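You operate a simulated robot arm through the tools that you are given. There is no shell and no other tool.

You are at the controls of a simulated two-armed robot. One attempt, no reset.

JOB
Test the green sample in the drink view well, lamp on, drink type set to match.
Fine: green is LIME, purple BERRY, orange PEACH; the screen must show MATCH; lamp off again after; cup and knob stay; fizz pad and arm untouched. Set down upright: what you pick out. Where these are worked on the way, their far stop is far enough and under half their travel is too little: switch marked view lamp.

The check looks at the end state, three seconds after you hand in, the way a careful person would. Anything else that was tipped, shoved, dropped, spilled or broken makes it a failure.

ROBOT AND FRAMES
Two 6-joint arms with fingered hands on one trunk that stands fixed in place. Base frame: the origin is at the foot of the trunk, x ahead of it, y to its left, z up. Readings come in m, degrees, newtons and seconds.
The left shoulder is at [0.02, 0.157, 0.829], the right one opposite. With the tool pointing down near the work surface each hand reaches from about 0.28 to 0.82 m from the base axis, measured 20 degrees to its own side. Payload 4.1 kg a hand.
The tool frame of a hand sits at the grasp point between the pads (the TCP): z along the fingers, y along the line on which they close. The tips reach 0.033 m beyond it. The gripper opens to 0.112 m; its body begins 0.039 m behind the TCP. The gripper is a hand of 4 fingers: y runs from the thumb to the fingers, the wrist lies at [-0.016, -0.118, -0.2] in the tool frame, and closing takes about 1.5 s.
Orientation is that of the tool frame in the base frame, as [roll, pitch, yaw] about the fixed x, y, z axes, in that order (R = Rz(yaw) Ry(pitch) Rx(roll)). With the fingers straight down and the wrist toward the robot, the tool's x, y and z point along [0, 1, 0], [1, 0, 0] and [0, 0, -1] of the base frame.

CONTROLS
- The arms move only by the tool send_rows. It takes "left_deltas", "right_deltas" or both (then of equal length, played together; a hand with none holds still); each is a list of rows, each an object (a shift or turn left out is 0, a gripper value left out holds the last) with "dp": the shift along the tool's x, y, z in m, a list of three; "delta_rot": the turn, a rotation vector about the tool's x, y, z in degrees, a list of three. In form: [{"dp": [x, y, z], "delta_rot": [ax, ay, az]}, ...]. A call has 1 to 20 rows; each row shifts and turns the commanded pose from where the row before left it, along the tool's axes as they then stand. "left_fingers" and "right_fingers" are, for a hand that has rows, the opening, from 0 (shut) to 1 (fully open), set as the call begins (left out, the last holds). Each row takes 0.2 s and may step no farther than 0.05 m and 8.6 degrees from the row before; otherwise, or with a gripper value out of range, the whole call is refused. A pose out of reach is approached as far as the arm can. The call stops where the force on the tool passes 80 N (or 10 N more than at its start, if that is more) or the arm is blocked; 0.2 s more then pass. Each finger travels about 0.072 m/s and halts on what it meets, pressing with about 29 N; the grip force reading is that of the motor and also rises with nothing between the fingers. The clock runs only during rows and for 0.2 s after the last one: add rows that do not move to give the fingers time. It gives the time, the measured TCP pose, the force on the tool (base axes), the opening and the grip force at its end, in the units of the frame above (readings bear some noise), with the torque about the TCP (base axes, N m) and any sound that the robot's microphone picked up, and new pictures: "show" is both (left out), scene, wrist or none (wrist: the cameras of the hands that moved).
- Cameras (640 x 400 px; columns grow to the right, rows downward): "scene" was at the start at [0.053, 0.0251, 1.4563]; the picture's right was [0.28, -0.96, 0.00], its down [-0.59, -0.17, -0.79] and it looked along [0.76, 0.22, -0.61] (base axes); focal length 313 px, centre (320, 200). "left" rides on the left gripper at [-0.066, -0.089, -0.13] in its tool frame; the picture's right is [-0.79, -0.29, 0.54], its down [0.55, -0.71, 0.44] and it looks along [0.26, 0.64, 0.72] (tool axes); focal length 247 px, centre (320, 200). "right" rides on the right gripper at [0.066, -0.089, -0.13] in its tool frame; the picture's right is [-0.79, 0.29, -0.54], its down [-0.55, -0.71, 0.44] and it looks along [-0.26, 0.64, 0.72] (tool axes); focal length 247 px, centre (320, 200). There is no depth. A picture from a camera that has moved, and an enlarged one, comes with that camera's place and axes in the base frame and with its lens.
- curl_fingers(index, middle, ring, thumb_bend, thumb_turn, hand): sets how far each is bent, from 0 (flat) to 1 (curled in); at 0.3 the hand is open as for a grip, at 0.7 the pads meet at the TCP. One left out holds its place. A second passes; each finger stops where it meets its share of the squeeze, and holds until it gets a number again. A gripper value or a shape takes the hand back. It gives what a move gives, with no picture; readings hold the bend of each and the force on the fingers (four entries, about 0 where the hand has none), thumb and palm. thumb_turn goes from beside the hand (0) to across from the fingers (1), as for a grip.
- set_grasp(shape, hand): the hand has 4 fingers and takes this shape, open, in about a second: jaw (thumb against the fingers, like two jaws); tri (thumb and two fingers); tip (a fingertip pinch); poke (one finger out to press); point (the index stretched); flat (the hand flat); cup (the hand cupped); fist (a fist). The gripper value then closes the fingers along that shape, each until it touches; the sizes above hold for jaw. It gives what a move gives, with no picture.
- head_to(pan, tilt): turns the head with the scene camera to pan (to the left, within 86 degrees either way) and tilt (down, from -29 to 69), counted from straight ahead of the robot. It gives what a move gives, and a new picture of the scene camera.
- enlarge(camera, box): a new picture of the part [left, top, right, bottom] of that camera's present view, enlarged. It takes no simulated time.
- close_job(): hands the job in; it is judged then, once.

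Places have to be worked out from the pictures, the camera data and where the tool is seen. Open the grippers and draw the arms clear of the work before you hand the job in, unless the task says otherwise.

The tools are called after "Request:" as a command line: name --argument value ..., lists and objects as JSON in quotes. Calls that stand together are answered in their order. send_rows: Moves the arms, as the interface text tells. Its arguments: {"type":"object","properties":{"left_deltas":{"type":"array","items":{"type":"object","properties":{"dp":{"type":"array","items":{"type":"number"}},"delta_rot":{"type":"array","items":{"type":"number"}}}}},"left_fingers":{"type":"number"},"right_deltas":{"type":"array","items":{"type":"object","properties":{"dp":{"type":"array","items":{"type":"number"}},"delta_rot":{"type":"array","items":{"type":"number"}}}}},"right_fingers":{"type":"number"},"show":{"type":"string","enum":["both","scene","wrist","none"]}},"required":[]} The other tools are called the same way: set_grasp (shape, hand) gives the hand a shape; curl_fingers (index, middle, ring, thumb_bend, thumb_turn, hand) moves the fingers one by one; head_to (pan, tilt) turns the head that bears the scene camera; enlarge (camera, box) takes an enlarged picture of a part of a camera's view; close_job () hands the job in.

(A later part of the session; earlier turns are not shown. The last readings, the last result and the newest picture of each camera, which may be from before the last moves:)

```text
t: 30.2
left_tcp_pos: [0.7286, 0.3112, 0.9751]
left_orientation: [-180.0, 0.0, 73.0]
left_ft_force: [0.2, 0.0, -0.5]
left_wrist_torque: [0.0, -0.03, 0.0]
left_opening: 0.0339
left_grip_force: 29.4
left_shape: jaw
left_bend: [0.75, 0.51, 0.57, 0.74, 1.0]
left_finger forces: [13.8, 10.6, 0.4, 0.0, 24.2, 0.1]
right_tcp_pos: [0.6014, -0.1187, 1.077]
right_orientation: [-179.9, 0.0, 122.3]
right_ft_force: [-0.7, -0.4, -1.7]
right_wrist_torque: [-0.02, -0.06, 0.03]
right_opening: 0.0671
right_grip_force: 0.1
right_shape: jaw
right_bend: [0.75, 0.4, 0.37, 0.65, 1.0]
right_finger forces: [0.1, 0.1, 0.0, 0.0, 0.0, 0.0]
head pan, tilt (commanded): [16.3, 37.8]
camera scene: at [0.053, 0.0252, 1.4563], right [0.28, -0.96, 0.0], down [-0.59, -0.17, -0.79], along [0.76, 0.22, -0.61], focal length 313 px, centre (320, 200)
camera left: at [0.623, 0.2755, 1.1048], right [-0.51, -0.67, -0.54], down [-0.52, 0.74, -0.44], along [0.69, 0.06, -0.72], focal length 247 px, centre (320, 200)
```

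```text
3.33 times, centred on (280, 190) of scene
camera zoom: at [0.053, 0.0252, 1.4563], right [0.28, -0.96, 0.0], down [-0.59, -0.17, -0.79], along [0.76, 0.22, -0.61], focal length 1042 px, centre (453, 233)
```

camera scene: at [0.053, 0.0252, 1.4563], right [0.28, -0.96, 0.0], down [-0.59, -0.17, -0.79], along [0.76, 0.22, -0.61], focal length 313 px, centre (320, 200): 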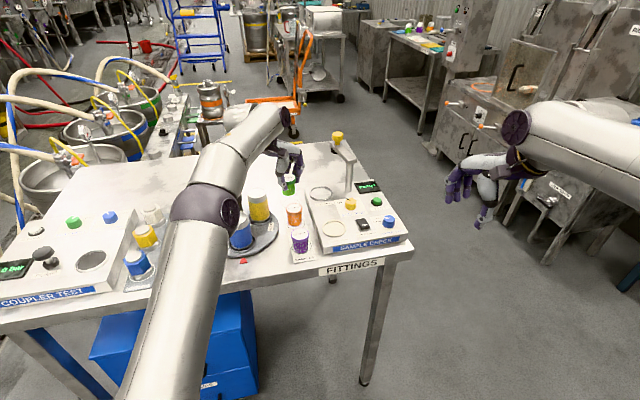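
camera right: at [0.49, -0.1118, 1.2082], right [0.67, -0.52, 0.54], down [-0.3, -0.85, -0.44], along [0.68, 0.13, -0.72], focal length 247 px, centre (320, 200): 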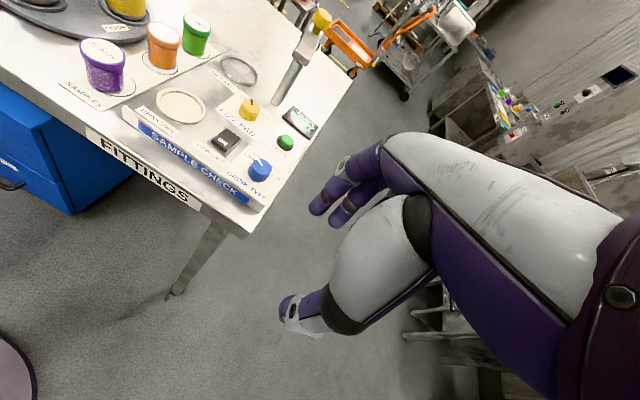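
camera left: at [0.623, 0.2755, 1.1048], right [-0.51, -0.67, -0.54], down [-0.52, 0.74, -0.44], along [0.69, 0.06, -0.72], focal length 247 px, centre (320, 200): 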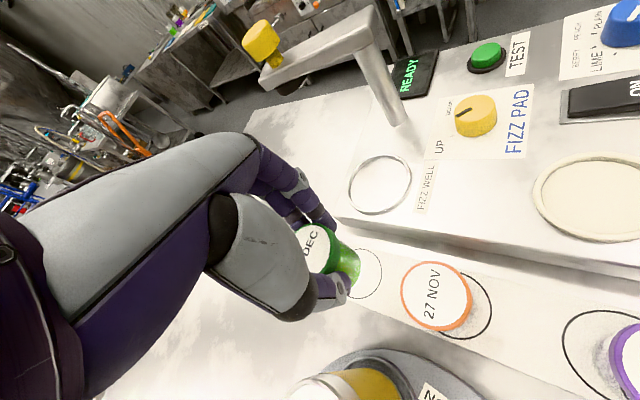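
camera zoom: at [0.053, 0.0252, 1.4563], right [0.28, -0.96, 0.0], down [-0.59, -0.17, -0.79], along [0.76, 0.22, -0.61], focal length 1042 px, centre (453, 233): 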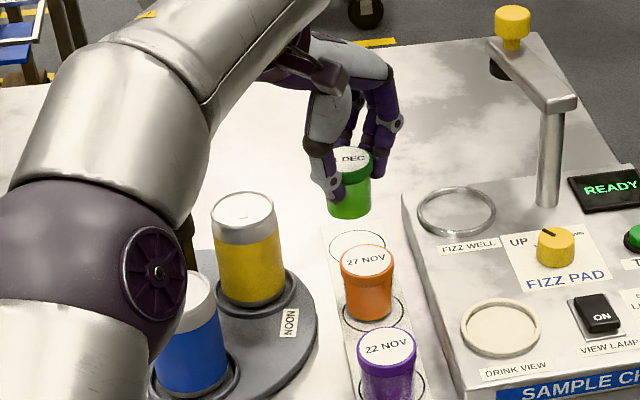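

The cup is lifted upright with steady grip. Carry it first to the right over the panel, then back over the drink view well, and rotate the hand so thumb and fingers will clear the purple cup and the fizz knob.

Request:
send_rows --left_deltas '[{"dp": [-0.0166, 0.0038, -0.0083]}, {"dp": [-0.0166, 0.0038, -0.0083]}, {"dp": [-0.0166, 0.0038, -0.0083]}, {"dp": [-0.0251, -0.0093, 0]}, {"dp": [-0.0251, -0.0093, 0]}, {"dp": [-0.0251, -0.0093, 0]}, {"dp": [-0.0251, -0.0093, 0]}, {"delta_rot": [0, 0, -6.8]}, {"delta_rot": [0, 0, -6.8]}, {"delta_rot": [0, 0, -6.8]}, {"delta_rot": [0, 0, -6.8]}, {"delta_rot": [0, 0, -6.8]}]' --show "both"

Request:
enlarge --camera "left" --box '[240, 160, 440, 380]'

Request:
enlarge --camera "scene" --box '[260, 130, 420, 270]'

Request:
enlarge --camera "right" --box '[80, 0, 320, 220]'

```text
t: 32.8
left_tcp_pos: [0.6608, 0.1757, 0.9993]
left_orientation: [180.0, 0.1, 107.0]
left_ft_force: [-0.5, 1.1, -0.1]
left_wrist_torque: [-0.04, 0.01, -0.02]
left_opening: 0.0336
left_grip_force: 28.7
left_shape: jaw
left_bend: [0.75, 0.51, 0.59, 0.74, 1.0]
left_finger forces: [14.0, 9.7, 2.7, 0.0, 25.1, 0.0]
right_tcp_pos: [0.5993, -0.1189, 1.0791]
right_orientation: [-179.9, 0.0, 122.3]
right_ft_force: [-0.6, -0.2, -0.1]
right_wrist_torque: [0.0, -0.03, -0.02]
right_opening: 0.067
right_grip_force: 0.0
right_shape: jaw
right_bend: [0.75, 0.4, 0.37, 0.65, 1.0]
right_finger forces: [0.0, 0.1, 0.0, 0.0, 0.1, 0.1]
head pan, tilt (commanded): [16.3, 37.8]
camera scene: at [0.0529, 0.0253, 1.4563], right [0.28, -0.96, 0.0], down [-0.59, -0.17, -0.79], along [0.76, 0.22, -0.61], focal length 313 px, centre (320, 200)
camera left: at [0.593, 0.0877, 1.1287], right [-0.04, -0.84, -0.54], down [-0.84, 0.32, -0.44], along [0.54, 0.44, -0.72], focal length 247 px, centre (320, 200)
```

scene: 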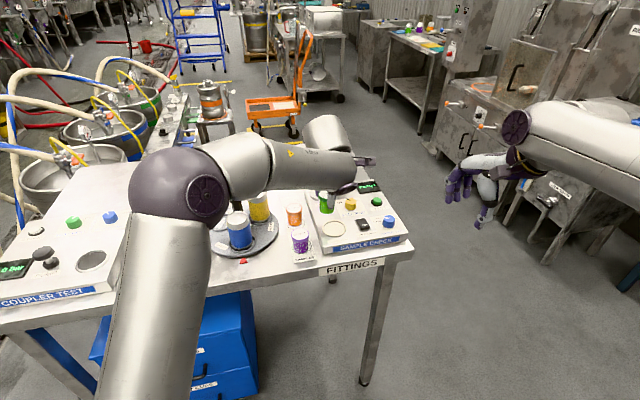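
left: 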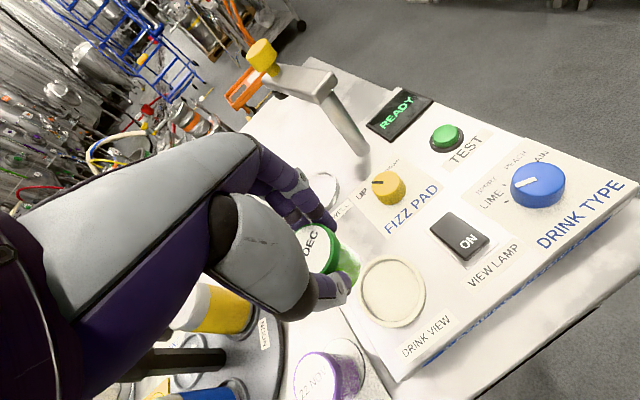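

```text
1.82 times, centred on (340, 270) of left
camera zoom: at [0.593, 0.0877, 1.1287], right [-0.04, -0.84, -0.54], down [-0.84, 0.32, -0.44], along [0.54, 0.44, -0.72], focal length 449 px, centre (284, 73)
```

zoom: 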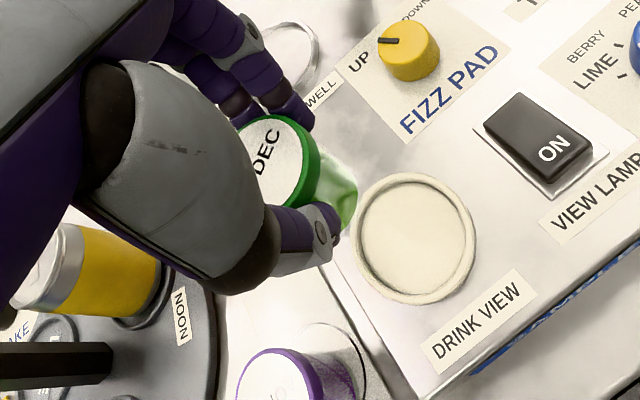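

```text
2.86 times, centred on (340, 200) of scene
camera zoom: at [0.0529, 0.0253, 1.4563], right [0.28, -0.96, 0.0], down [-0.59, -0.17, -0.79], along [0.76, 0.22, -0.61], focal length 893 px, centre (263, 200)
```

zoom: 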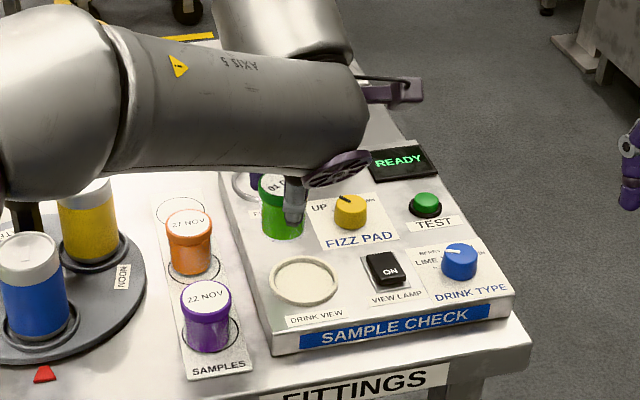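

```text
1.82 times, centred on (200, 110) of right
camera zoom: at [0.4901, -0.1115, 1.2081], right [0.67, -0.52, 0.54], down [-0.3, -0.85, -0.44], along [0.68, 0.13, -0.72], focal length 449 px, centre (538, 364)
```

zoom: 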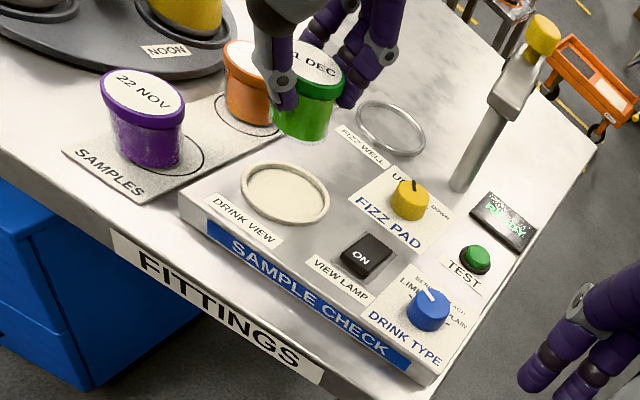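

The well centre averages to [0.647, 0.1605]; the cup bottom is about 0.059 m below the TCP. I'll shift the cup over the well and lower it to just above the ring.

Request:
send_rows --left_deltas '[{"dp": [-0.0066, -0.0094, 0]}, {"dp": [-0.0066, -0.0094, 0]}, {"dp": [0, 0, 0.011]}, {"dp": [0, 0, 0.011]}, {"dp": [0, 0, 0.011]}, {"dp": [0, 0, 0.007]}]' --show "both"

Request:
enlarge --camera "left" --box '[240, 160, 440, 380]'

Request:
enlarge --camera "right" --box '[100, 20, 260, 160]'

```text
t: 34.2
left_tcp_pos: [0.6472, 0.1566, 0.9594]
left_orientation: [179.9, 0.1, 107.0]
left_ft_force: [0.3, -0.2, -1.5]
left_wrist_torque: [0.01, 0.0, 0.0]
left_opening: 0.0339
left_grip_force: 29.0
left_shape: jaw
left_bend: [0.75, 0.51, 0.59, 0.74, 1.0]
left_finger forces: [14.0, 9.7, 2.8, 0.1, 25.1, 0.0]
right_tcp_pos: [0.6007, -0.1191, 1.0772]
right_orientation: [180.0, 0.0, 122.4]
right_ft_force: [0.4, 1.1, -0.3]
right_wrist_torque: [-0.01, 0.05, -0.04]
right_opening: 0.0669
right_grip_force: 0.1
right_shape: jaw
right_bend: [0.75, 0.4, 0.37, 0.65, 1.0]
right_finger forces: [0.0, 0.1, 0.1, 0.1, 0.0, 0.0]
head pan, tilt (commanded): [16.3, 37.8]
camera scene: at [0.0529, 0.0251, 1.4563], right [0.28, -0.96, 0.0], down [-0.59, -0.17, -0.79], along [0.76, 0.22, -0.61], focal length 313 px, centre (320, 200)
camera left: at [0.5796, 0.0686, 1.0892], right [-0.04, -0.84, -0.54], down [-0.84, 0.32, -0.44], along [0.54, 0.43, -0.72], focal length 247 px, centre (320, 200)
```

scene: 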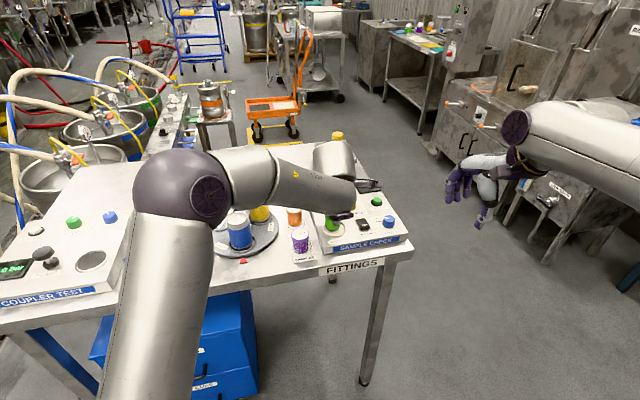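
left: 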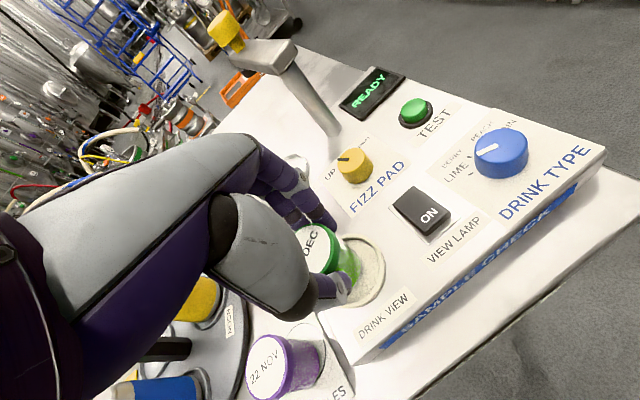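

```text
1.82 times, centred on (340, 270) of left
camera zoom: at [0.5796, 0.0686, 1.0892], right [-0.04, -0.84, -0.54], down [-0.84, 0.32, -0.44], along [0.54, 0.43, -0.72], focal length 449 px, centre (284, 73)
```

zoom: 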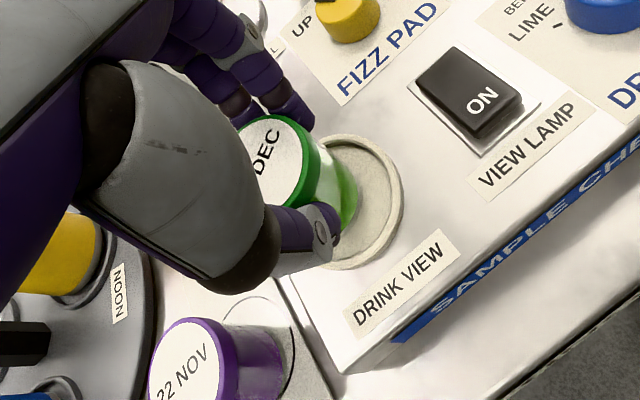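

```text
2.86 times, centred on (180, 90) of right
camera zoom: at [0.4901, -0.1116, 1.2081], right [0.67, -0.52, 0.54], down [-0.3, -0.85, -0.44], along [0.68, 0.13, -0.72], focal length 706 px, centre (720, 514)
```

zoom: 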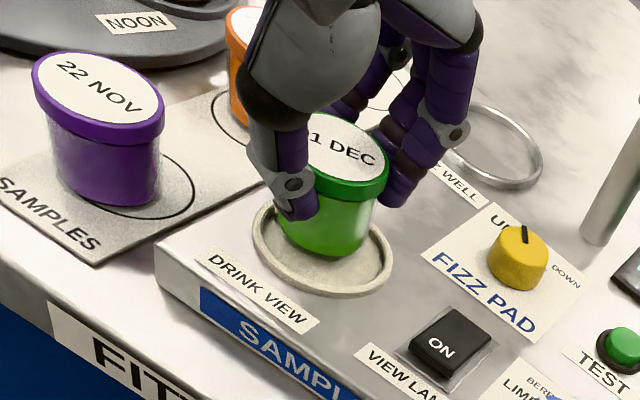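

Projection of the cup bottom and ring centre in the right camera agree to within 2–3 mm, so it is well centred. Lower gently until contact.

Request:
send_rows --left_deltas '[{"dp": [0, 0, 0.005]}, {"dp": [0, 0, 0.005]}, {"dp": [0, 0, 0.003]}, {"dp": [0, 0, 0.002]}]' --show "none"

Request:
enlarge --camera "right" --box '[140, 50, 240, 150]'

```text
t: 35.2
left_tcp_pos: [0.6506, 0.158, 0.9482]
left_orientation: [179.6, 0.2, 107.0]
left_ft_force: [-4.6, 1.4, 26.2]
left_wrist_torque: [0.11, 0.15, 0.01]
left_opening: 0.0351
left_grip_force: 29.3
left_shape: jaw
left_bend: [0.76, 0.51, 0.59, 0.74, 1.0]
left_finger forces: [14.5, 10.8, 3.7, 0.0, 30.8, 0.0]
right_tcp_pos: [0.5998, -0.1194, 1.0781]
right_orientation: [-180.0, 0.0, 122.4]
right_ft_force: [0.4, -0.3, 0.6]
right_wrist_torque: [-0.02, -0.01, 0.0]
right_opening: 0.067
right_grip_force: 0.0
right_shape: jaw
right_bend: [0.75, 0.4, 0.37, 0.65, 1.0]
right_finger forces: [0.0, 0.0, 0.0, 0.1, 0.0, 0.0]
head pan, tilt (commanded): [16.3, 37.8]
```

```text
4.00 times, centred on (190, 100) of right
camera zoom: at [0.4893, -0.1117, 1.2084], right [0.67, -0.52, 0.54], down [-0.3, -0.85, -0.44], along [0.68, 0.13, -0.72], focal length 988 px, centre (840, 600)
```

zoom: 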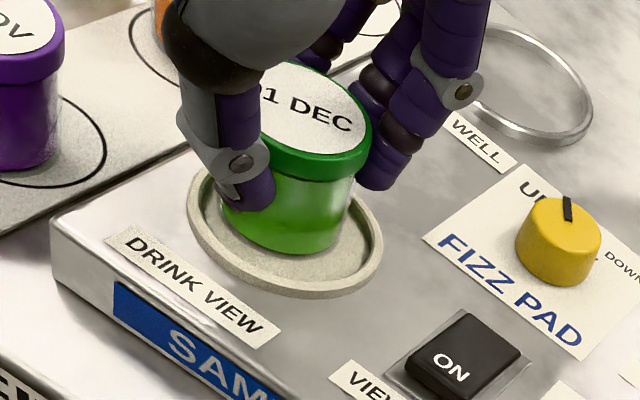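

Contact at 26 N, a little earlier than expected; the cup may be slightly off-centre toward +x. Let me view from the left camera and the scene before deciding.

Request:
enlarge --camera "left" --box '[280, 200, 420, 320]'

Request:
enlarge --camera "right" --box '[160, 70, 220, 130]'

Request:
enlarge --camera "scene" --box '[300, 190, 360, 250]'

```text
3.33 times, centred on (350, 260) of left
camera zoom: at [0.5794, 0.0695, 1.0781], right [-0.04, -0.84, -0.54], down [-0.84, 0.32, -0.44], along [0.55, 0.43, -0.72], focal length 823 px, centre (220, 0)
```

zoom: 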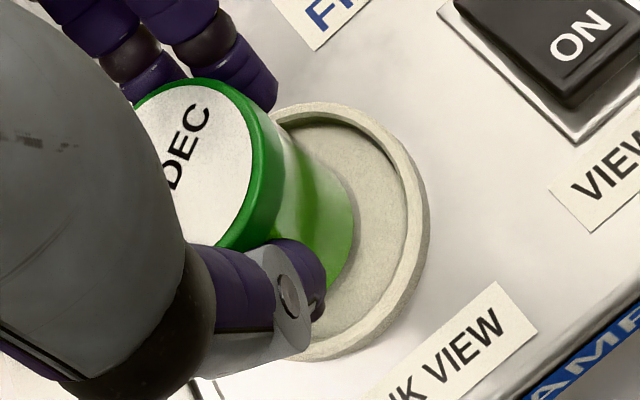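

```text
6.67 times, centred on (190, 100) of right
camera zoom: at [0.4893, -0.1117, 1.2084], right [0.67, -0.52, 0.54], down [-0.3, -0.85, -0.44], along [0.68, 0.13, -0.72], focal length 1646 px, centre (1187, 867)
```

zoom: 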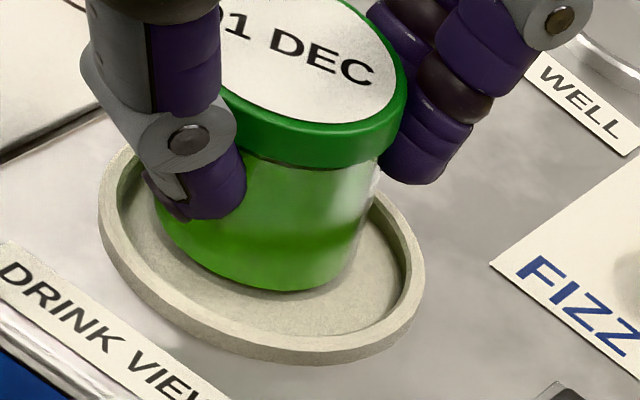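

```text
6.67 times, centred on (330, 220) of scene
camera zoom: at [0.0521, 0.025, 1.4563], right [0.28, -0.96, 0.0], down [-0.59, -0.17, -0.79], along [0.76, 0.22, -0.61], focal length 2085 px, centre (253, 67)
```

zoom: 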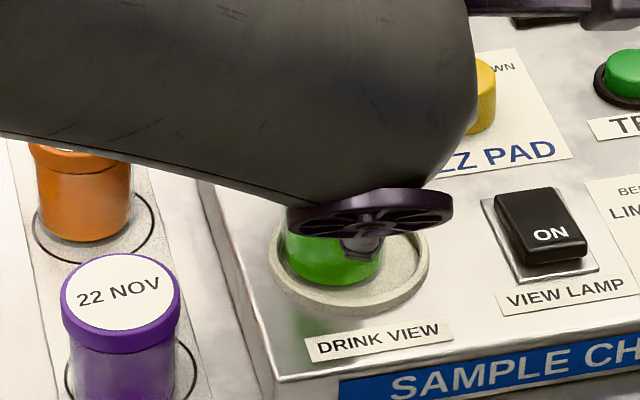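

Comparing the base ellipse with the ring in both the scene and right views, the base is about 8 mm off toward +y (and some +x), so its edge rests on the rim. I'll lift 7 mm, shift the cup toward −y about 6.5 mm and re-measure.

Request:
send_rows --left_deltas '[{"dp": [0, 0, -0.006]}, {"dp": [0, 0, -0.006]}, {"dp": [-0.006, -0.003, 0]}, {}]' --show "none"

Request:
enlarge --camera "right" --box '[160, 70, 220, 130]'

Request:
enlarge --camera "scene" --box '[300, 190, 360, 250]'

Request:
enlarge --camera "left" --box '[280, 200, 420, 320]'

```text
t: 36.2
left_tcp_pos: [0.6463, 0.1508, 0.9567]
left_orientation: [180.0, 0.0, 107.0]
left_ft_force: [-0.1, 0.5, -0.3]
left_wrist_torque: [-0.04, 0.0, 0.02]
left_opening: 0.0346
left_grip_force: 29.1
left_shape: jaw
left_bend: [0.75, 0.51, 0.59, 0.74, 1.0]
left_finger forces: [15.3, 9.9, 3.0, 0.0, 26.1, 0.0]
right_tcp_pos: [0.6009, -0.1208, 1.0762]
right_orientation: [-179.9, 0.0, 122.3]
right_ft_force: [-0.3, -0.5, -0.1]
right_wrist_torque: [0.04, 0.0, 0.01]
right_opening: 0.0671
right_grip_force: 0.1
right_shape: jaw
right_bend: [0.75, 0.4, 0.37, 0.65, 1.0]
right_finger forces: [0.1, 0.0, 0.0, 0.1, 0.0, 0.0]
head pan, tilt (commanded): [16.3, 37.8]
```

```text
6.67 times, centred on (190, 100) of right
camera zoom: at [0.4901, -0.1116, 1.2081], right [0.67, -0.52, 0.54], down [-0.3, -0.85, -0.44], along [0.68, 0.13, -0.72], focal length 1646 px, centre (1187, 867)
```

zoom: 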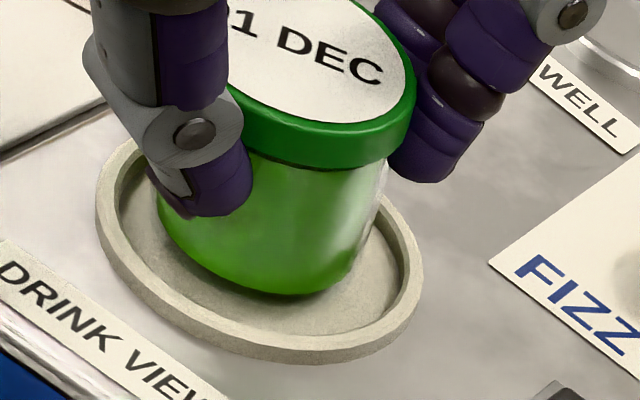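

```text
6.67 times, centred on (330, 220) of scene
camera zoom: at [0.053, 0.0251, 1.4563], right [0.28, -0.96, 0.0], down [-0.59, -0.17, -0.79], along [0.76, 0.22, -0.61], focal length 2085 px, centre (253, 67)
```

zoom: 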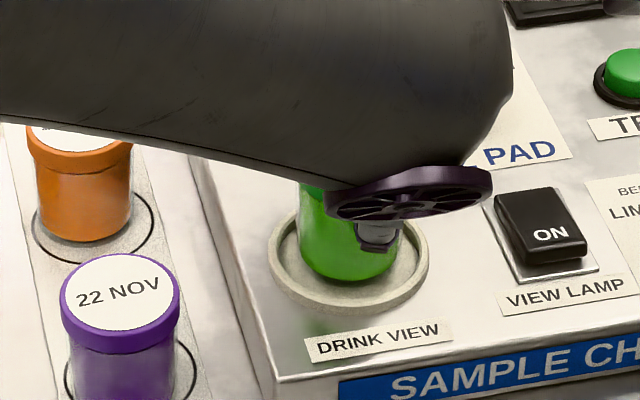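

```text
3.33 times, centred on (350, 260) of left
camera zoom: at [0.5785, 0.0631, 1.0861], right [-0.04, -0.84, -0.54], down [-0.84, 0.32, -0.44], along [0.54, 0.43, -0.72], focal length 823 px, centre (220, 0)
```

zoom: 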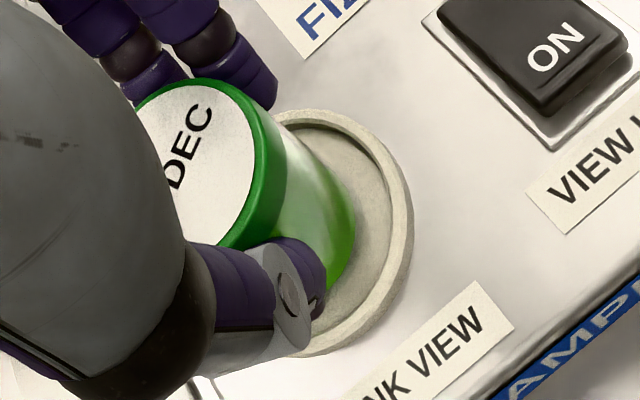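

Now the base is about 3 mm toward −x/−y of the ring centre by averaging both views. I'll correct by 2 mm and lower slowly again, comparing the contact height with before (0.948).

Request:
send_rows --left_deltas '[{"dp": [0.0008, 0.0023, 0]}, {"dp": [0, 0, 0.004]}, {"dp": [0, 0, 0.003]}, {"dp": [0, 0, 0.002]}]' --show "none"

Request:
send_rows --left_deltas '[{"dp": [0, 0, 0.002]}, {}]' --show "none"

Request:
enlarge --camera "right" --box '[160, 70, 220, 130]'

Request:
enlarge --camera "scene" --box '[300, 190, 360, 250]'

```text
t: 37.2
left_tcp_pos: [0.6488, 0.1525, 0.9499]
left_orientation: [179.8, 0.2, 107.0]
left_ft_force: [-1.5, 0.5, 11.6]
left_wrist_torque: [0.09, -0.01, 0.01]
left_opening: 0.0348
left_grip_force: 28.9
left_shape: jaw
left_bend: [0.76, 0.51, 0.59, 0.74, 1.0]
left_finger forces: [14.7, 10.0, 3.2, 0.1, 27.6, 0.1]
right_tcp_pos: [0.5999, -0.1184, 1.0774]
right_orientation: [-180.0, -0.1, 122.3]
right_ft_force: [-0.1, 0.7, -0.5]
right_wrist_torque: [0.01, -0.01, -0.02]
right_opening: 0.0667
right_grip_force: 0.0
right_shape: jaw
right_bend: [0.75, 0.4, 0.37, 0.65, 1.0]
right_finger forces: [0.0, 0.0, 0.0, 0.0, 0.0, 0.0]
head pan, tilt (commanded): [16.3, 37.8]
```

```text
t: 37.8
left_tcp_pos: [0.6492, 0.1518, 0.9485]
left_orientation: [179.6, 0.2, 107.0]
left_ft_force: [-2.6, 2.5, 25.5]
left_wrist_torque: [0.15, 0.05, 0.03]
left_opening: 0.0353
left_grip_force: 28.8
left_shape: jaw
left_bend: [0.76, 0.51, 0.59, 0.74, 1.0]
left_finger forces: [14.9, 11.5, 4.2, 0.0, 29.6, 0.0]
right_tcp_pos: [0.5992, -0.1201, 1.0785]
right_orientation: [180.0, 0.1, 122.3]
right_ft_force: [-0.2, 0.0, 0.4]
right_wrist_torque: [0.05, 0.01, -0.03]
right_opening: 0.067
right_grip_force: 0.1
right_shape: jaw
right_bend: [0.75, 0.4, 0.37, 0.65, 1.0]
right_finger forces: [0.1, 0.0, 0.0, 0.0, 0.1, 0.0]
head pan, tilt (commanded): [16.3, 37.8]
```

```text
6.67 times, centred on (190, 100) of right
camera zoom: at [0.4894, -0.1117, 1.2084], right [0.67, -0.52, 0.54], down [-0.3, -0.85, -0.44], along [0.68, 0.13, -0.72], focal length 1646 px, centre (1187, 867)
```

zoom: 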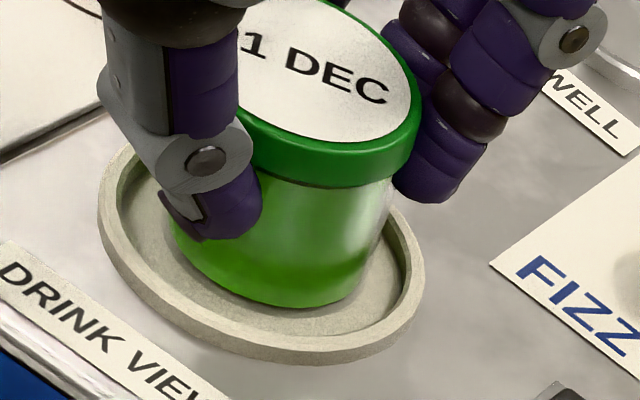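

```text
6.67 times, centred on (330, 220) of scene
camera zoom: at [0.0521, 0.025, 1.4563], right [0.28, -0.96, 0.0], down [-0.59, -0.17, -0.79], along [0.76, 0.22, -0.61], focal length 2085 px, centre (253, 67)
```

zoom: 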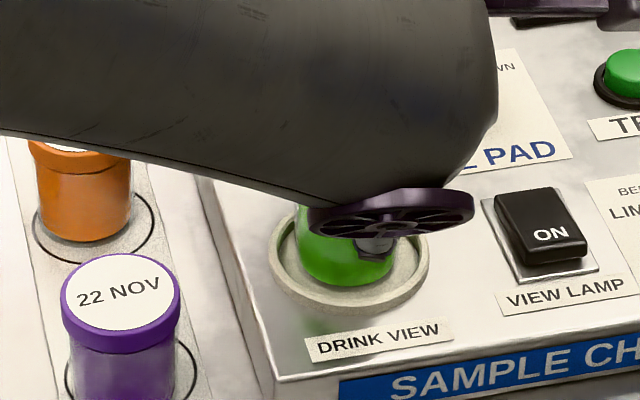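

Same contact height as before, so it is the well floor both times, and the base is now clearly inside the ring. Unload the press a little, then open the hand.

Request:
send_rows --left_deltas '[{"dp": [0, 0, -0.0025]}, {}]' --show "none"

Request:
send_rows --left_deltas '[{}, {}, {}, {}]' --left_fingers 0.45 --show "none"

Request:
enlarge --camera "right" --box '[140, 50, 240, 150]'

Request:
enlarge --camera "left" --box '[240, 180, 420, 320]'

```text
t: 38.4
left_tcp_pos: [0.6491, 0.1533, 0.9493]
left_orientation: [179.9, 0.1, 107.1]
left_ft_force: [5.1, 3.4, 20.7]
left_wrist_torque: [0.2, -0.27, 0.01]
left_opening: 0.0353
left_grip_force: 29.3
left_shape: jaw
left_bend: [0.76, 0.51, 0.59, 0.75, 1.0]
left_finger forces: [17.5, 12.6, 4.9, 0.0, 26.5, 0.1]
right_tcp_pos: [0.5999, -0.1202, 1.0782]
right_orientation: [-180.0, 0.0, 122.3]
right_ft_force: [0.4, 1.0, 0.1]
right_wrist_torque: [-0.04, -0.02, 0.03]
right_opening: 0.0671
right_grip_force: 0.1
right_shape: jaw
right_bend: [0.75, 0.4, 0.37, 0.65, 1.0]
right_finger forces: [0.0, 0.0, 0.0, 0.0, 0.1, 0.0]
head pan, tilt (commanded): [16.3, 37.8]
```

```text
t: 39.4
left_tcp_pos: [0.6477, 0.1515, 0.9468]
left_orientation: [-179.9, 0.0, 107.0]
left_ft_force: [-0.2, 0.8, 0.0]
left_wrist_torque: [0.01, 0.02, -0.01]
left_opening: 0.0502
left_grip_force: 0.1
left_shape: jaw
left_bend: [0.76, 0.46, 0.43, 0.72, 1.0]
left_finger forces: [0.0, 0.0, 0.0, 0.1, 0.0, 0.0]
right_tcp_pos: [0.6006, -0.1191, 1.0779]
right_orientation: [180.0, 0.0, 122.2]
right_ft_force: [-0.1, -0.4, 0.7]
right_wrist_torque: [0.01, 0.01, -0.01]
right_opening: 0.0668
right_grip_force: 0.0
right_shape: jaw
right_bend: [0.75, 0.4, 0.37, 0.65, 1.0]
right_finger forces: [0.0, 0.0, 0.0, 0.1, 0.1, 0.1]
head pan, tilt (commanded): [16.3, 37.8]
```

```text
4.00 times, centred on (190, 100) of right
camera zoom: at [0.4901, -0.1116, 1.2081], right [0.67, -0.52, 0.54], down [-0.3, -0.85, -0.44], along [0.68, 0.13, -0.72], focal length 988 px, centre (840, 600)
```

zoom: 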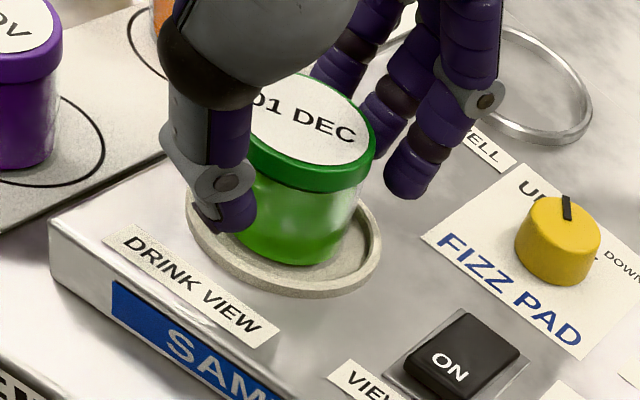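

```text
2.86 times, centred on (330, 250) of left
camera zoom: at [0.5803, 0.0639, 1.0775], right [-0.04, -0.84, -0.54], down [-0.84, 0.32, -0.44], along [0.54, 0.43, -0.72], focal length 706 px, centre (291, 57)
```

zoom: 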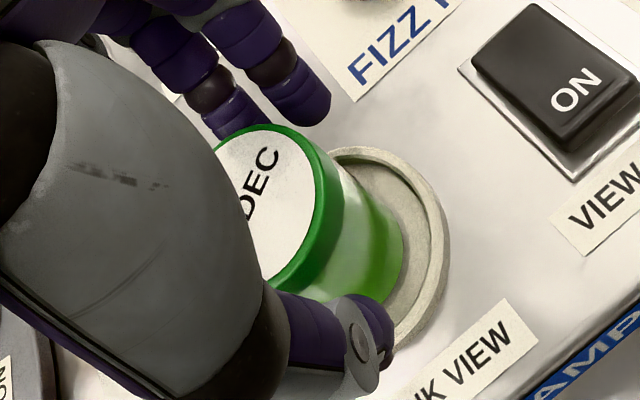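

The cup stands free in the well. Open wider before lifting so neither thumb nor fingers catch the lid, then rise.

Request:
send_rows --left_deltas '[{}, {}, {}, {}]' --left_fingers 0.85 --show "none"

Request:
enlarge --camera "right" --box '[140, 50, 240, 150]'

Request:
enlarge --camera "left" --box '[240, 180, 420, 320]'

```text
t: 40.4
left_tcp_pos: [0.6497, 0.152, 0.949]
left_orientation: [180.0, 0.1, 107.0]
left_ft_force: [-0.7, -1.8, -0.5]
left_wrist_torque: [0.03, -0.06, -0.03]
left_opening: 0.095
left_grip_force: 0.0
left_shape: jaw
left_bend: [0.26, 0.33, 0.31, 0.46, 0.99]
left_finger forces: [0.1, 0.0, 0.0, 0.0, 0.1, 0.1]
right_tcp_pos: [0.6011, -0.1194, 1.0776]
right_orientation: [179.9, 0.0, 122.3]
right_ft_force: [-0.2, 0.1, 0.0]
right_wrist_torque: [0.03, 0.0, -0.01]
right_opening: 0.067
right_grip_force: 0.0
right_shape: jaw
right_bend: [0.75, 0.4, 0.37, 0.65, 1.0]
right_finger forces: [0.1, 0.1, 0.0, 0.0, 0.0, 0.1]
head pan, tilt (commanded): [16.3, 37.8]
```

```text
4.00 times, centred on (190, 100) of right
camera zoom: at [0.4901, -0.1116, 1.2081], right [0.67, -0.52, 0.54], down [-0.3, -0.85, -0.44], along [0.68, 0.13, -0.72], focal length 988 px, centre (840, 600)
```

zoom: 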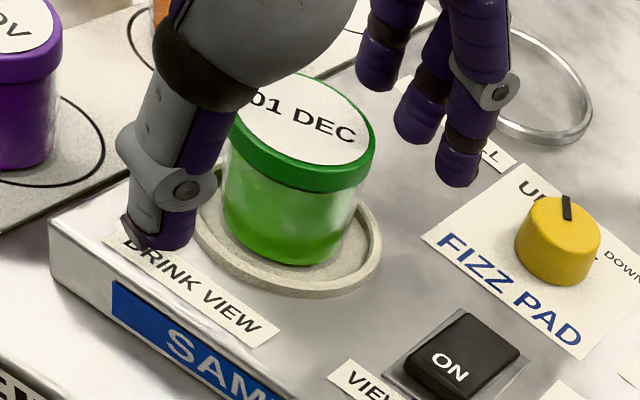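

```text
2.86 times, centred on (330, 250) of left
camera zoom: at [0.5804, 0.064, 1.078], right [-0.04, -0.84, -0.54], down [-0.84, 0.32, -0.44], along [0.54, 0.43, -0.72], focal length 706 px, centre (291, 57)
```

zoom: 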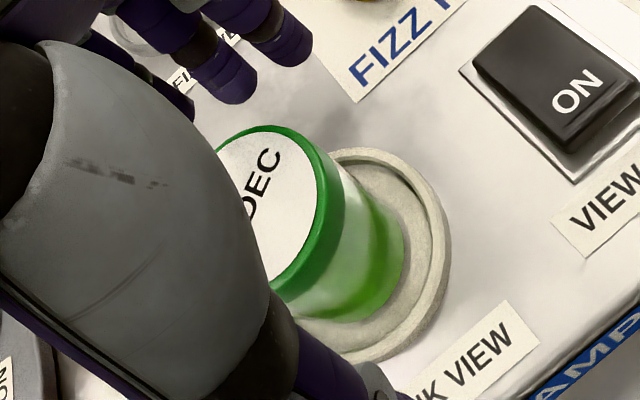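

Fully clear of the cup. Lift the left hand straight up and retreat to its side.

Request:
send_rows --left_deltas '[{"dp": [0, 0, -0.01]}, {"dp": [0, 0, -0.01]}, {"dp": [0, 0, -0.02]}, {"dp": [0, 0, -0.04]}, {"dp": [0, 0, -0.04]}, {"dp": [0.0292, -0.0225, -0.0167]}, {"dp": [0.0292, -0.0225, -0.0167]}, {"dp": [0.0292, -0.0225, -0.0167]}, {"dp": [0.0292, -0.0225, -0.0167]}, {"dp": [0.0292, -0.0225, -0.0167]}, {"dp": [0.0292, -0.0225, -0.0167]}]' --show "both"

Request:
enlarge --camera "scene" --box '[260, 130, 420, 270]'

```text
t: 42.8
left_tcp_pos: [0.4666, 0.2812, 1.1665]
left_orientation: [-180.0, -0.1, 107.1]
left_ft_force: [0.1, -0.8, -0.8]
left_wrist_torque: [0.01, -0.04, 0.02]
left_opening: 0.095
left_grip_force: 0.1
left_shape: jaw
left_bend: [0.26, 0.33, 0.31, 0.46, 0.99]
left_finger forces: [0.0, 0.0, 0.0, 0.0, 0.1, 0.0]
right_tcp_pos: [0.6009, -0.1189, 1.0777]
right_orientation: [-179.9, 0.0, 122.3]
right_ft_force: [0.7, 0.0, -0.5]
right_wrist_torque: [0.0, 0.03, 0.01]
right_opening: 0.0672
right_grip_force: 0.1
right_shape: jaw
right_bend: [0.75, 0.4, 0.37, 0.65, 1.0]
right_finger forces: [0.0, 0.1, 0.0, 0.0, 0.0, 0.1]
head pan, tilt (commanded): [16.3, 37.8]
camera scene: at [0.0535, 0.0249, 1.4563], right [0.28, -0.96, 0.0], down [-0.59, -0.17, -0.79], along [0.76, 0.22, -0.61], focal length 313 px, centre (320, 200)
camera left: at [0.3988, 0.1931, 1.2964], right [-0.04, -0.84, -0.54], down [-0.84, 0.32, -0.44], along [0.54, 0.43, -0.72], focal length 247 px, centre (320, 200)
```

scene: 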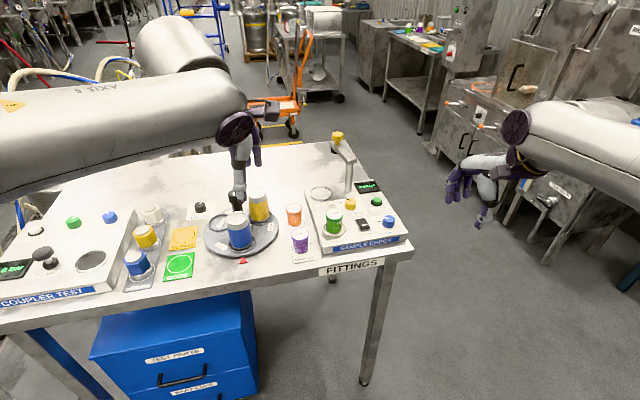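
left: 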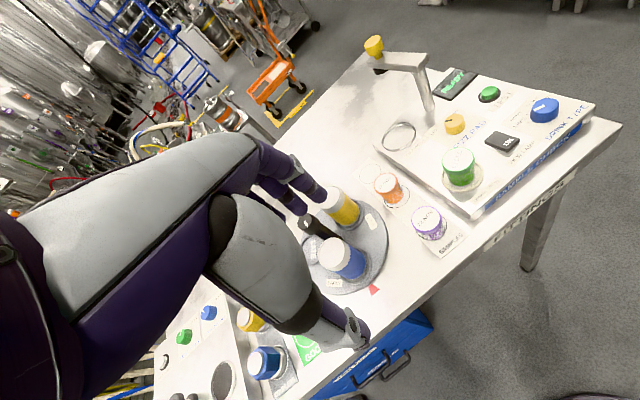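

```text
2.86 times, centred on (340, 200) of scene
camera zoom: at [0.0535, 0.0249, 1.4563], right [0.28, -0.96, 0.0], down [-0.59, -0.17, -0.79], along [0.76, 0.22, -0.61], focal length 893 px, centre (263, 200)
```

zoom: 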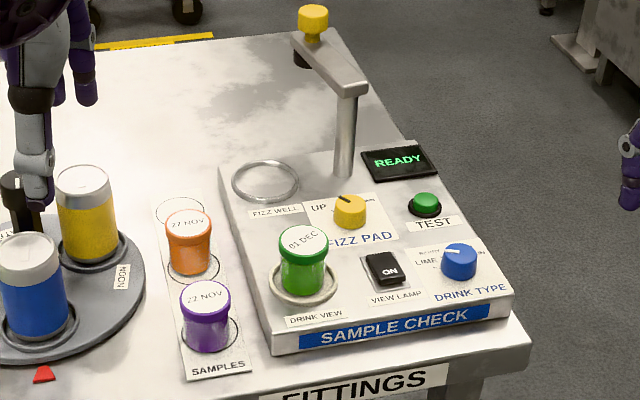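

The green cup is standing in the drink view well and nothing else moved. Now zoom on rocker, knob, TEST button and screen from several cameras to fix their positions.

Request:
enlarge --camera "scene" --box '[345, 180, 405, 240]'

Request:
enlarge --camera "right" --box '[190, 90, 300, 190]'

Request:
enlarge --camera "left" --box '[430, 70, 570, 190]'

```text
6.67 times, centred on (375, 210) of scene
camera zoom: at [0.0535, 0.0249, 1.4563], right [0.28, -0.96, 0.0], down [-0.59, -0.17, -0.79], along [0.76, 0.22, -0.61], focal length 2085 px, centre (-47, 133)
```

zoom: 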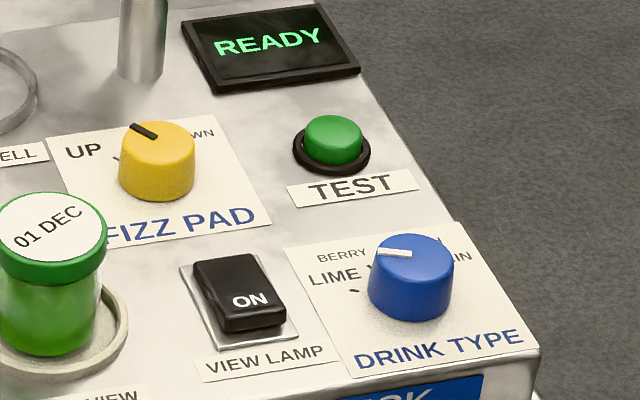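

```text
4.00 times, centred on (245, 140) of right
camera zoom: at [0.4905, -0.1119, 1.2079], right [0.67, -0.52, 0.54], down [-0.3, -0.85, -0.44], along [0.68, 0.13, -0.72], focal length 988 px, centre (620, 440)
```

zoom: 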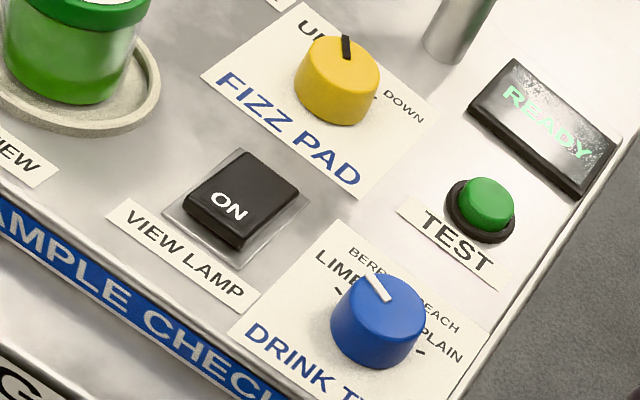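

```text
3.33 times, centred on (500, 130) of left
camera zoom: at [0.3988, 0.1931, 1.2964], right [-0.04, -0.84, -0.54], down [-0.84, 0.32, -0.44], along [0.54, 0.43, -0.72], focal length 823 px, centre (-280, 433)
```

zoom: 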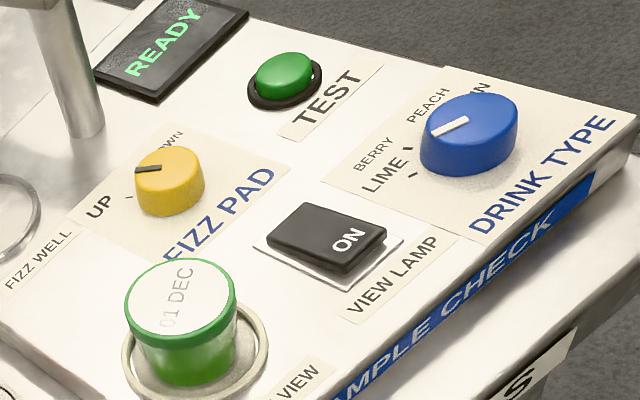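

The rocker's ON end (front) is raised, so the lamp is off; press point for ON is about [0.671, 0.082], and for OFF about [0.697, 0.097]. I'll shape the right hand to poke and look at where the fingertip is.

Request:
set_grasp --hand "right" --shape "poke"

Request:
enlarge --camera "right" --box '[200, 100, 440, 360]'

Request:
enlarge --camera "scene" --box '[430, 100, 590, 250]'

```text
t: 43.7
left_tcp_pos: [0.4672, 0.2815, 1.1656]
left_orientation: [-179.9, 0.1, 107.0]
left_ft_force: [0.2, 0.3, 0.2]
left_wrist_torque: [0.03, -0.03, 0.01]
left_opening: 0.095
left_grip_force: 0.0
left_shape: jaw
left_bend: [0.26, 0.33, 0.31, 0.46, 0.99]
left_finger forces: [0.0, 0.0, 0.0, 0.1, 0.0, 0.0]
right_tcp_pos: [0.6005, -0.1184, 1.0781]
right_orientation: [180.0, 0.1, 122.3]
right_ft_force: [-0.5, 0.0, 0.2]
right_wrist_torque: [-0.01, 0.02, 0.01]
right_opening: 0.0
right_grip_force: 0.0
right_shape: poke
right_bend: [0.7, 0.7, 0.99, 1.0, 1.0]
right_finger forces: [0.0, 0.0, 0.0, 0.1, 0.0, 0.0]
head pan, tilt (commanded): [16.3, 37.8]
```

```text
1.54 times, centred on (320, 230) of right
camera zoom: at [0.4901, -0.1116, 1.2081], right [0.67, -0.52, 0.54], down [-0.3, -0.85, -0.44], along [0.68, 0.13, -0.72], focal length 380 px, centre (320, 154)
```

zoom: 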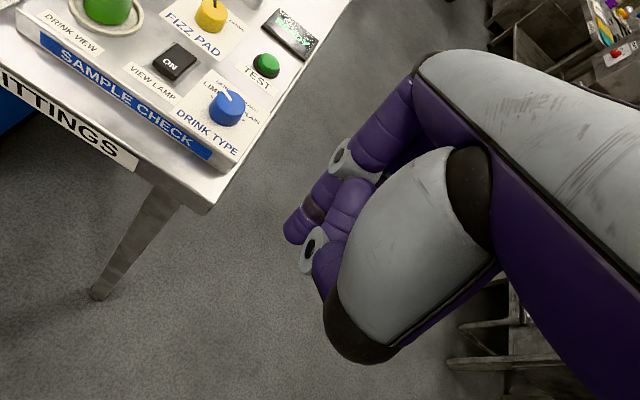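

```text
2.67 times, centred on (510, 175) of scene
camera zoom: at [0.053, 0.0251, 1.4563], right [0.28, -0.96, 0.0], down [-0.59, -0.17, -0.79], along [0.76, 0.22, -0.61], focal length 834 px, centre (-187, 267)
```

zoom: 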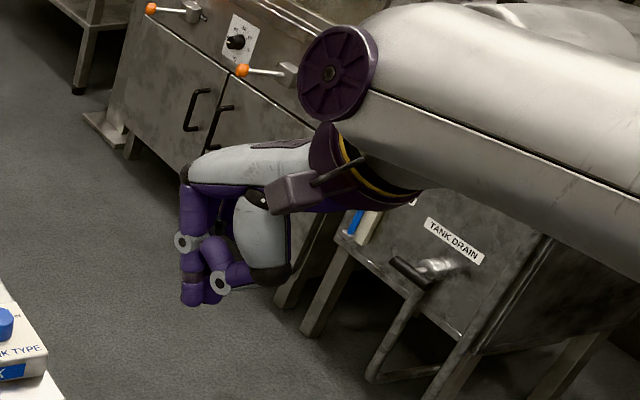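

Poke leaves two fingertips down; I'll curl the middle finger fully so only one finger is out, then look again.

Request:
curl_fingers --hand "right" --index 0.7 --middle 1.0 --ring 1.0 --thumb_bend 1.0 --thumb_turn 0.5

Request:
enlarge --camera "right" --box '[200, 100, 440, 360]'

Request:
enlarge --camera "scene" --box '[440, 140, 530, 230]'

```text
t: 44.7
left_tcp_pos: [0.4672, 0.2813, 1.1668]
left_orientation: [-179.9, 0.0, 107.0]
left_ft_force: [0.0, -0.1, 0.2]
left_wrist_torque: [0.01, -0.01, 0.02]
left_opening: 0.0949
left_grip_force: 0.0
left_shape: jaw
left_bend: [0.26, 0.33, 0.31, 0.46, 0.99]
left_finger forces: [0.0, 0.0, 0.1, 0.1, 0.0, 0.0]
right_tcp_pos: [0.6008, -0.1205, 1.0774]
right_orientation: [179.9, -0.1, 122.3]
right_ft_force: [0.1, 0.6, -0.2]
right_wrist_torque: [0.01, -0.05, -0.03]
right_opening: 0.0481
right_grip_force: 0.0
right_shape: fingers
right_bend: [0.7, 1.0, 1.0, 1.0, 0.51]
right_finger forces: [0.0, 0.1, 0.1, 0.0, 0.0, 0.0]
head pan, tilt (commanded): [16.3, 37.8]
```

```text
1.54 times, centred on (320, 230) of right
camera zoom: at [0.4901, -0.1116, 1.2081], right [0.67, -0.52, 0.54], down [-0.3, -0.85, -0.44], along [0.68, 0.13, -0.72], focal length 380 px, centre (320, 154)
```

zoom: 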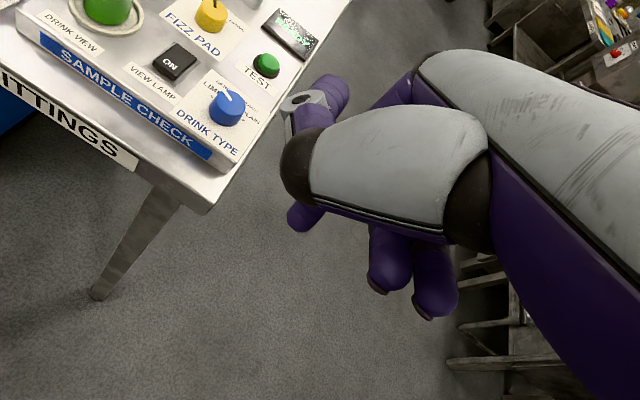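

```text
4.44 times, centred on (485, 185) of scene
camera zoom: at [0.053, 0.0251, 1.4563], right [0.28, -0.96, 0.0], down [-0.59, -0.17, -0.79], along [0.76, 0.22, -0.61], focal length 1390 px, centre (-413, 267)
```

zoom: 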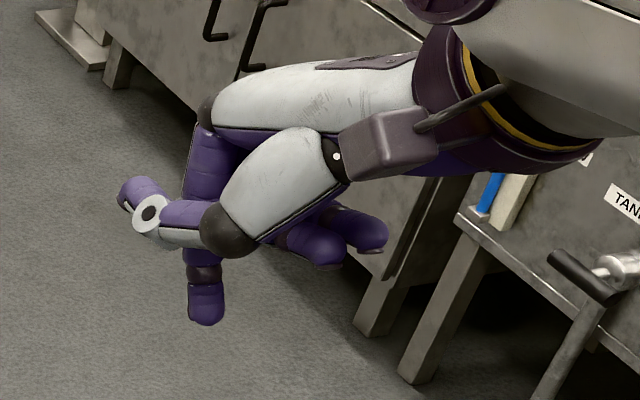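

Only the index is down now, with its tip about (3, 7.5, 36) mm from the TCP in tool axes. The thumb sticks forward; I'll try swinging it beside the hand.

Request:
curl_fingers --hand "right" --thumb_turn 0.0 --thumb_bend 1.0

Request:
enlarge --camera "right" --box '[200, 100, 440, 360]'

Request:
enlarge --camera "scene" --box '[440, 140, 530, 230]'

```text
t: 45.7
left_tcp_pos: [0.4657, 0.2802, 1.1663]
left_orientation: [180.0, 0.1, 107.1]
left_ft_force: [0.5, 0.8, -0.9]
left_wrist_torque: [0.01, -0.01, 0.03]
left_opening: 0.095
left_grip_force: 0.1
left_shape: jaw
left_bend: [0.26, 0.33, 0.31, 0.46, 0.99]
left_finger forces: [0.1, 0.1, 0.0, 0.0, 0.1, 0.0]
right_tcp_pos: [0.6003, -0.1198, 1.077]
right_orientation: [180.0, 0.0, 122.2]
right_ft_force: [0.3, -0.1, 0.4]
right_wrist_torque: [0.01, 0.0, -0.02]
right_opening: 0.0688
right_grip_force: 0.1
right_shape: fingers
right_bend: [0.7, 1.0, 1.0, 1.0, 0.0]
right_finger forces: [0.0, 0.0, 0.0, 0.0, 0.0, 0.0]
head pan, tilt (commanded): [16.3, 37.8]
```

```text
1.54 times, centred on (320, 230) of right
camera zoom: at [0.4901, -0.1116, 1.2081], right [0.67, -0.52, 0.54], down [-0.3, -0.85, -0.44], along [0.68, 0.13, -0.72], focal length 380 px, centre (320, 154)
```

zoom: 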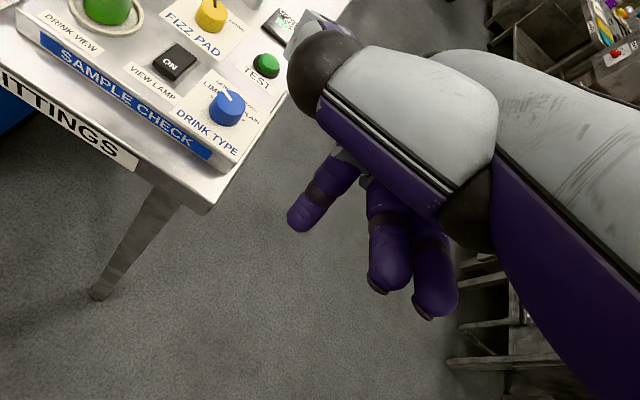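

```text
4.44 times, centred on (485, 185) of scene
camera zoom: at [0.053, 0.0251, 1.4563], right [0.28, -0.96, 0.0], down [-0.59, -0.17, -0.79], along [0.76, 0.22, -0.61], focal length 1390 px, centre (-413, 267)
```

zoom: 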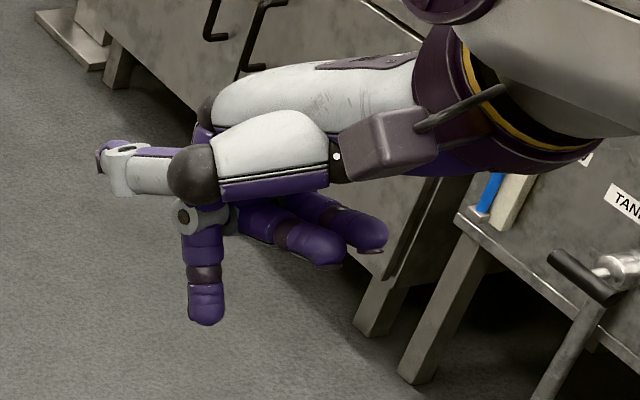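

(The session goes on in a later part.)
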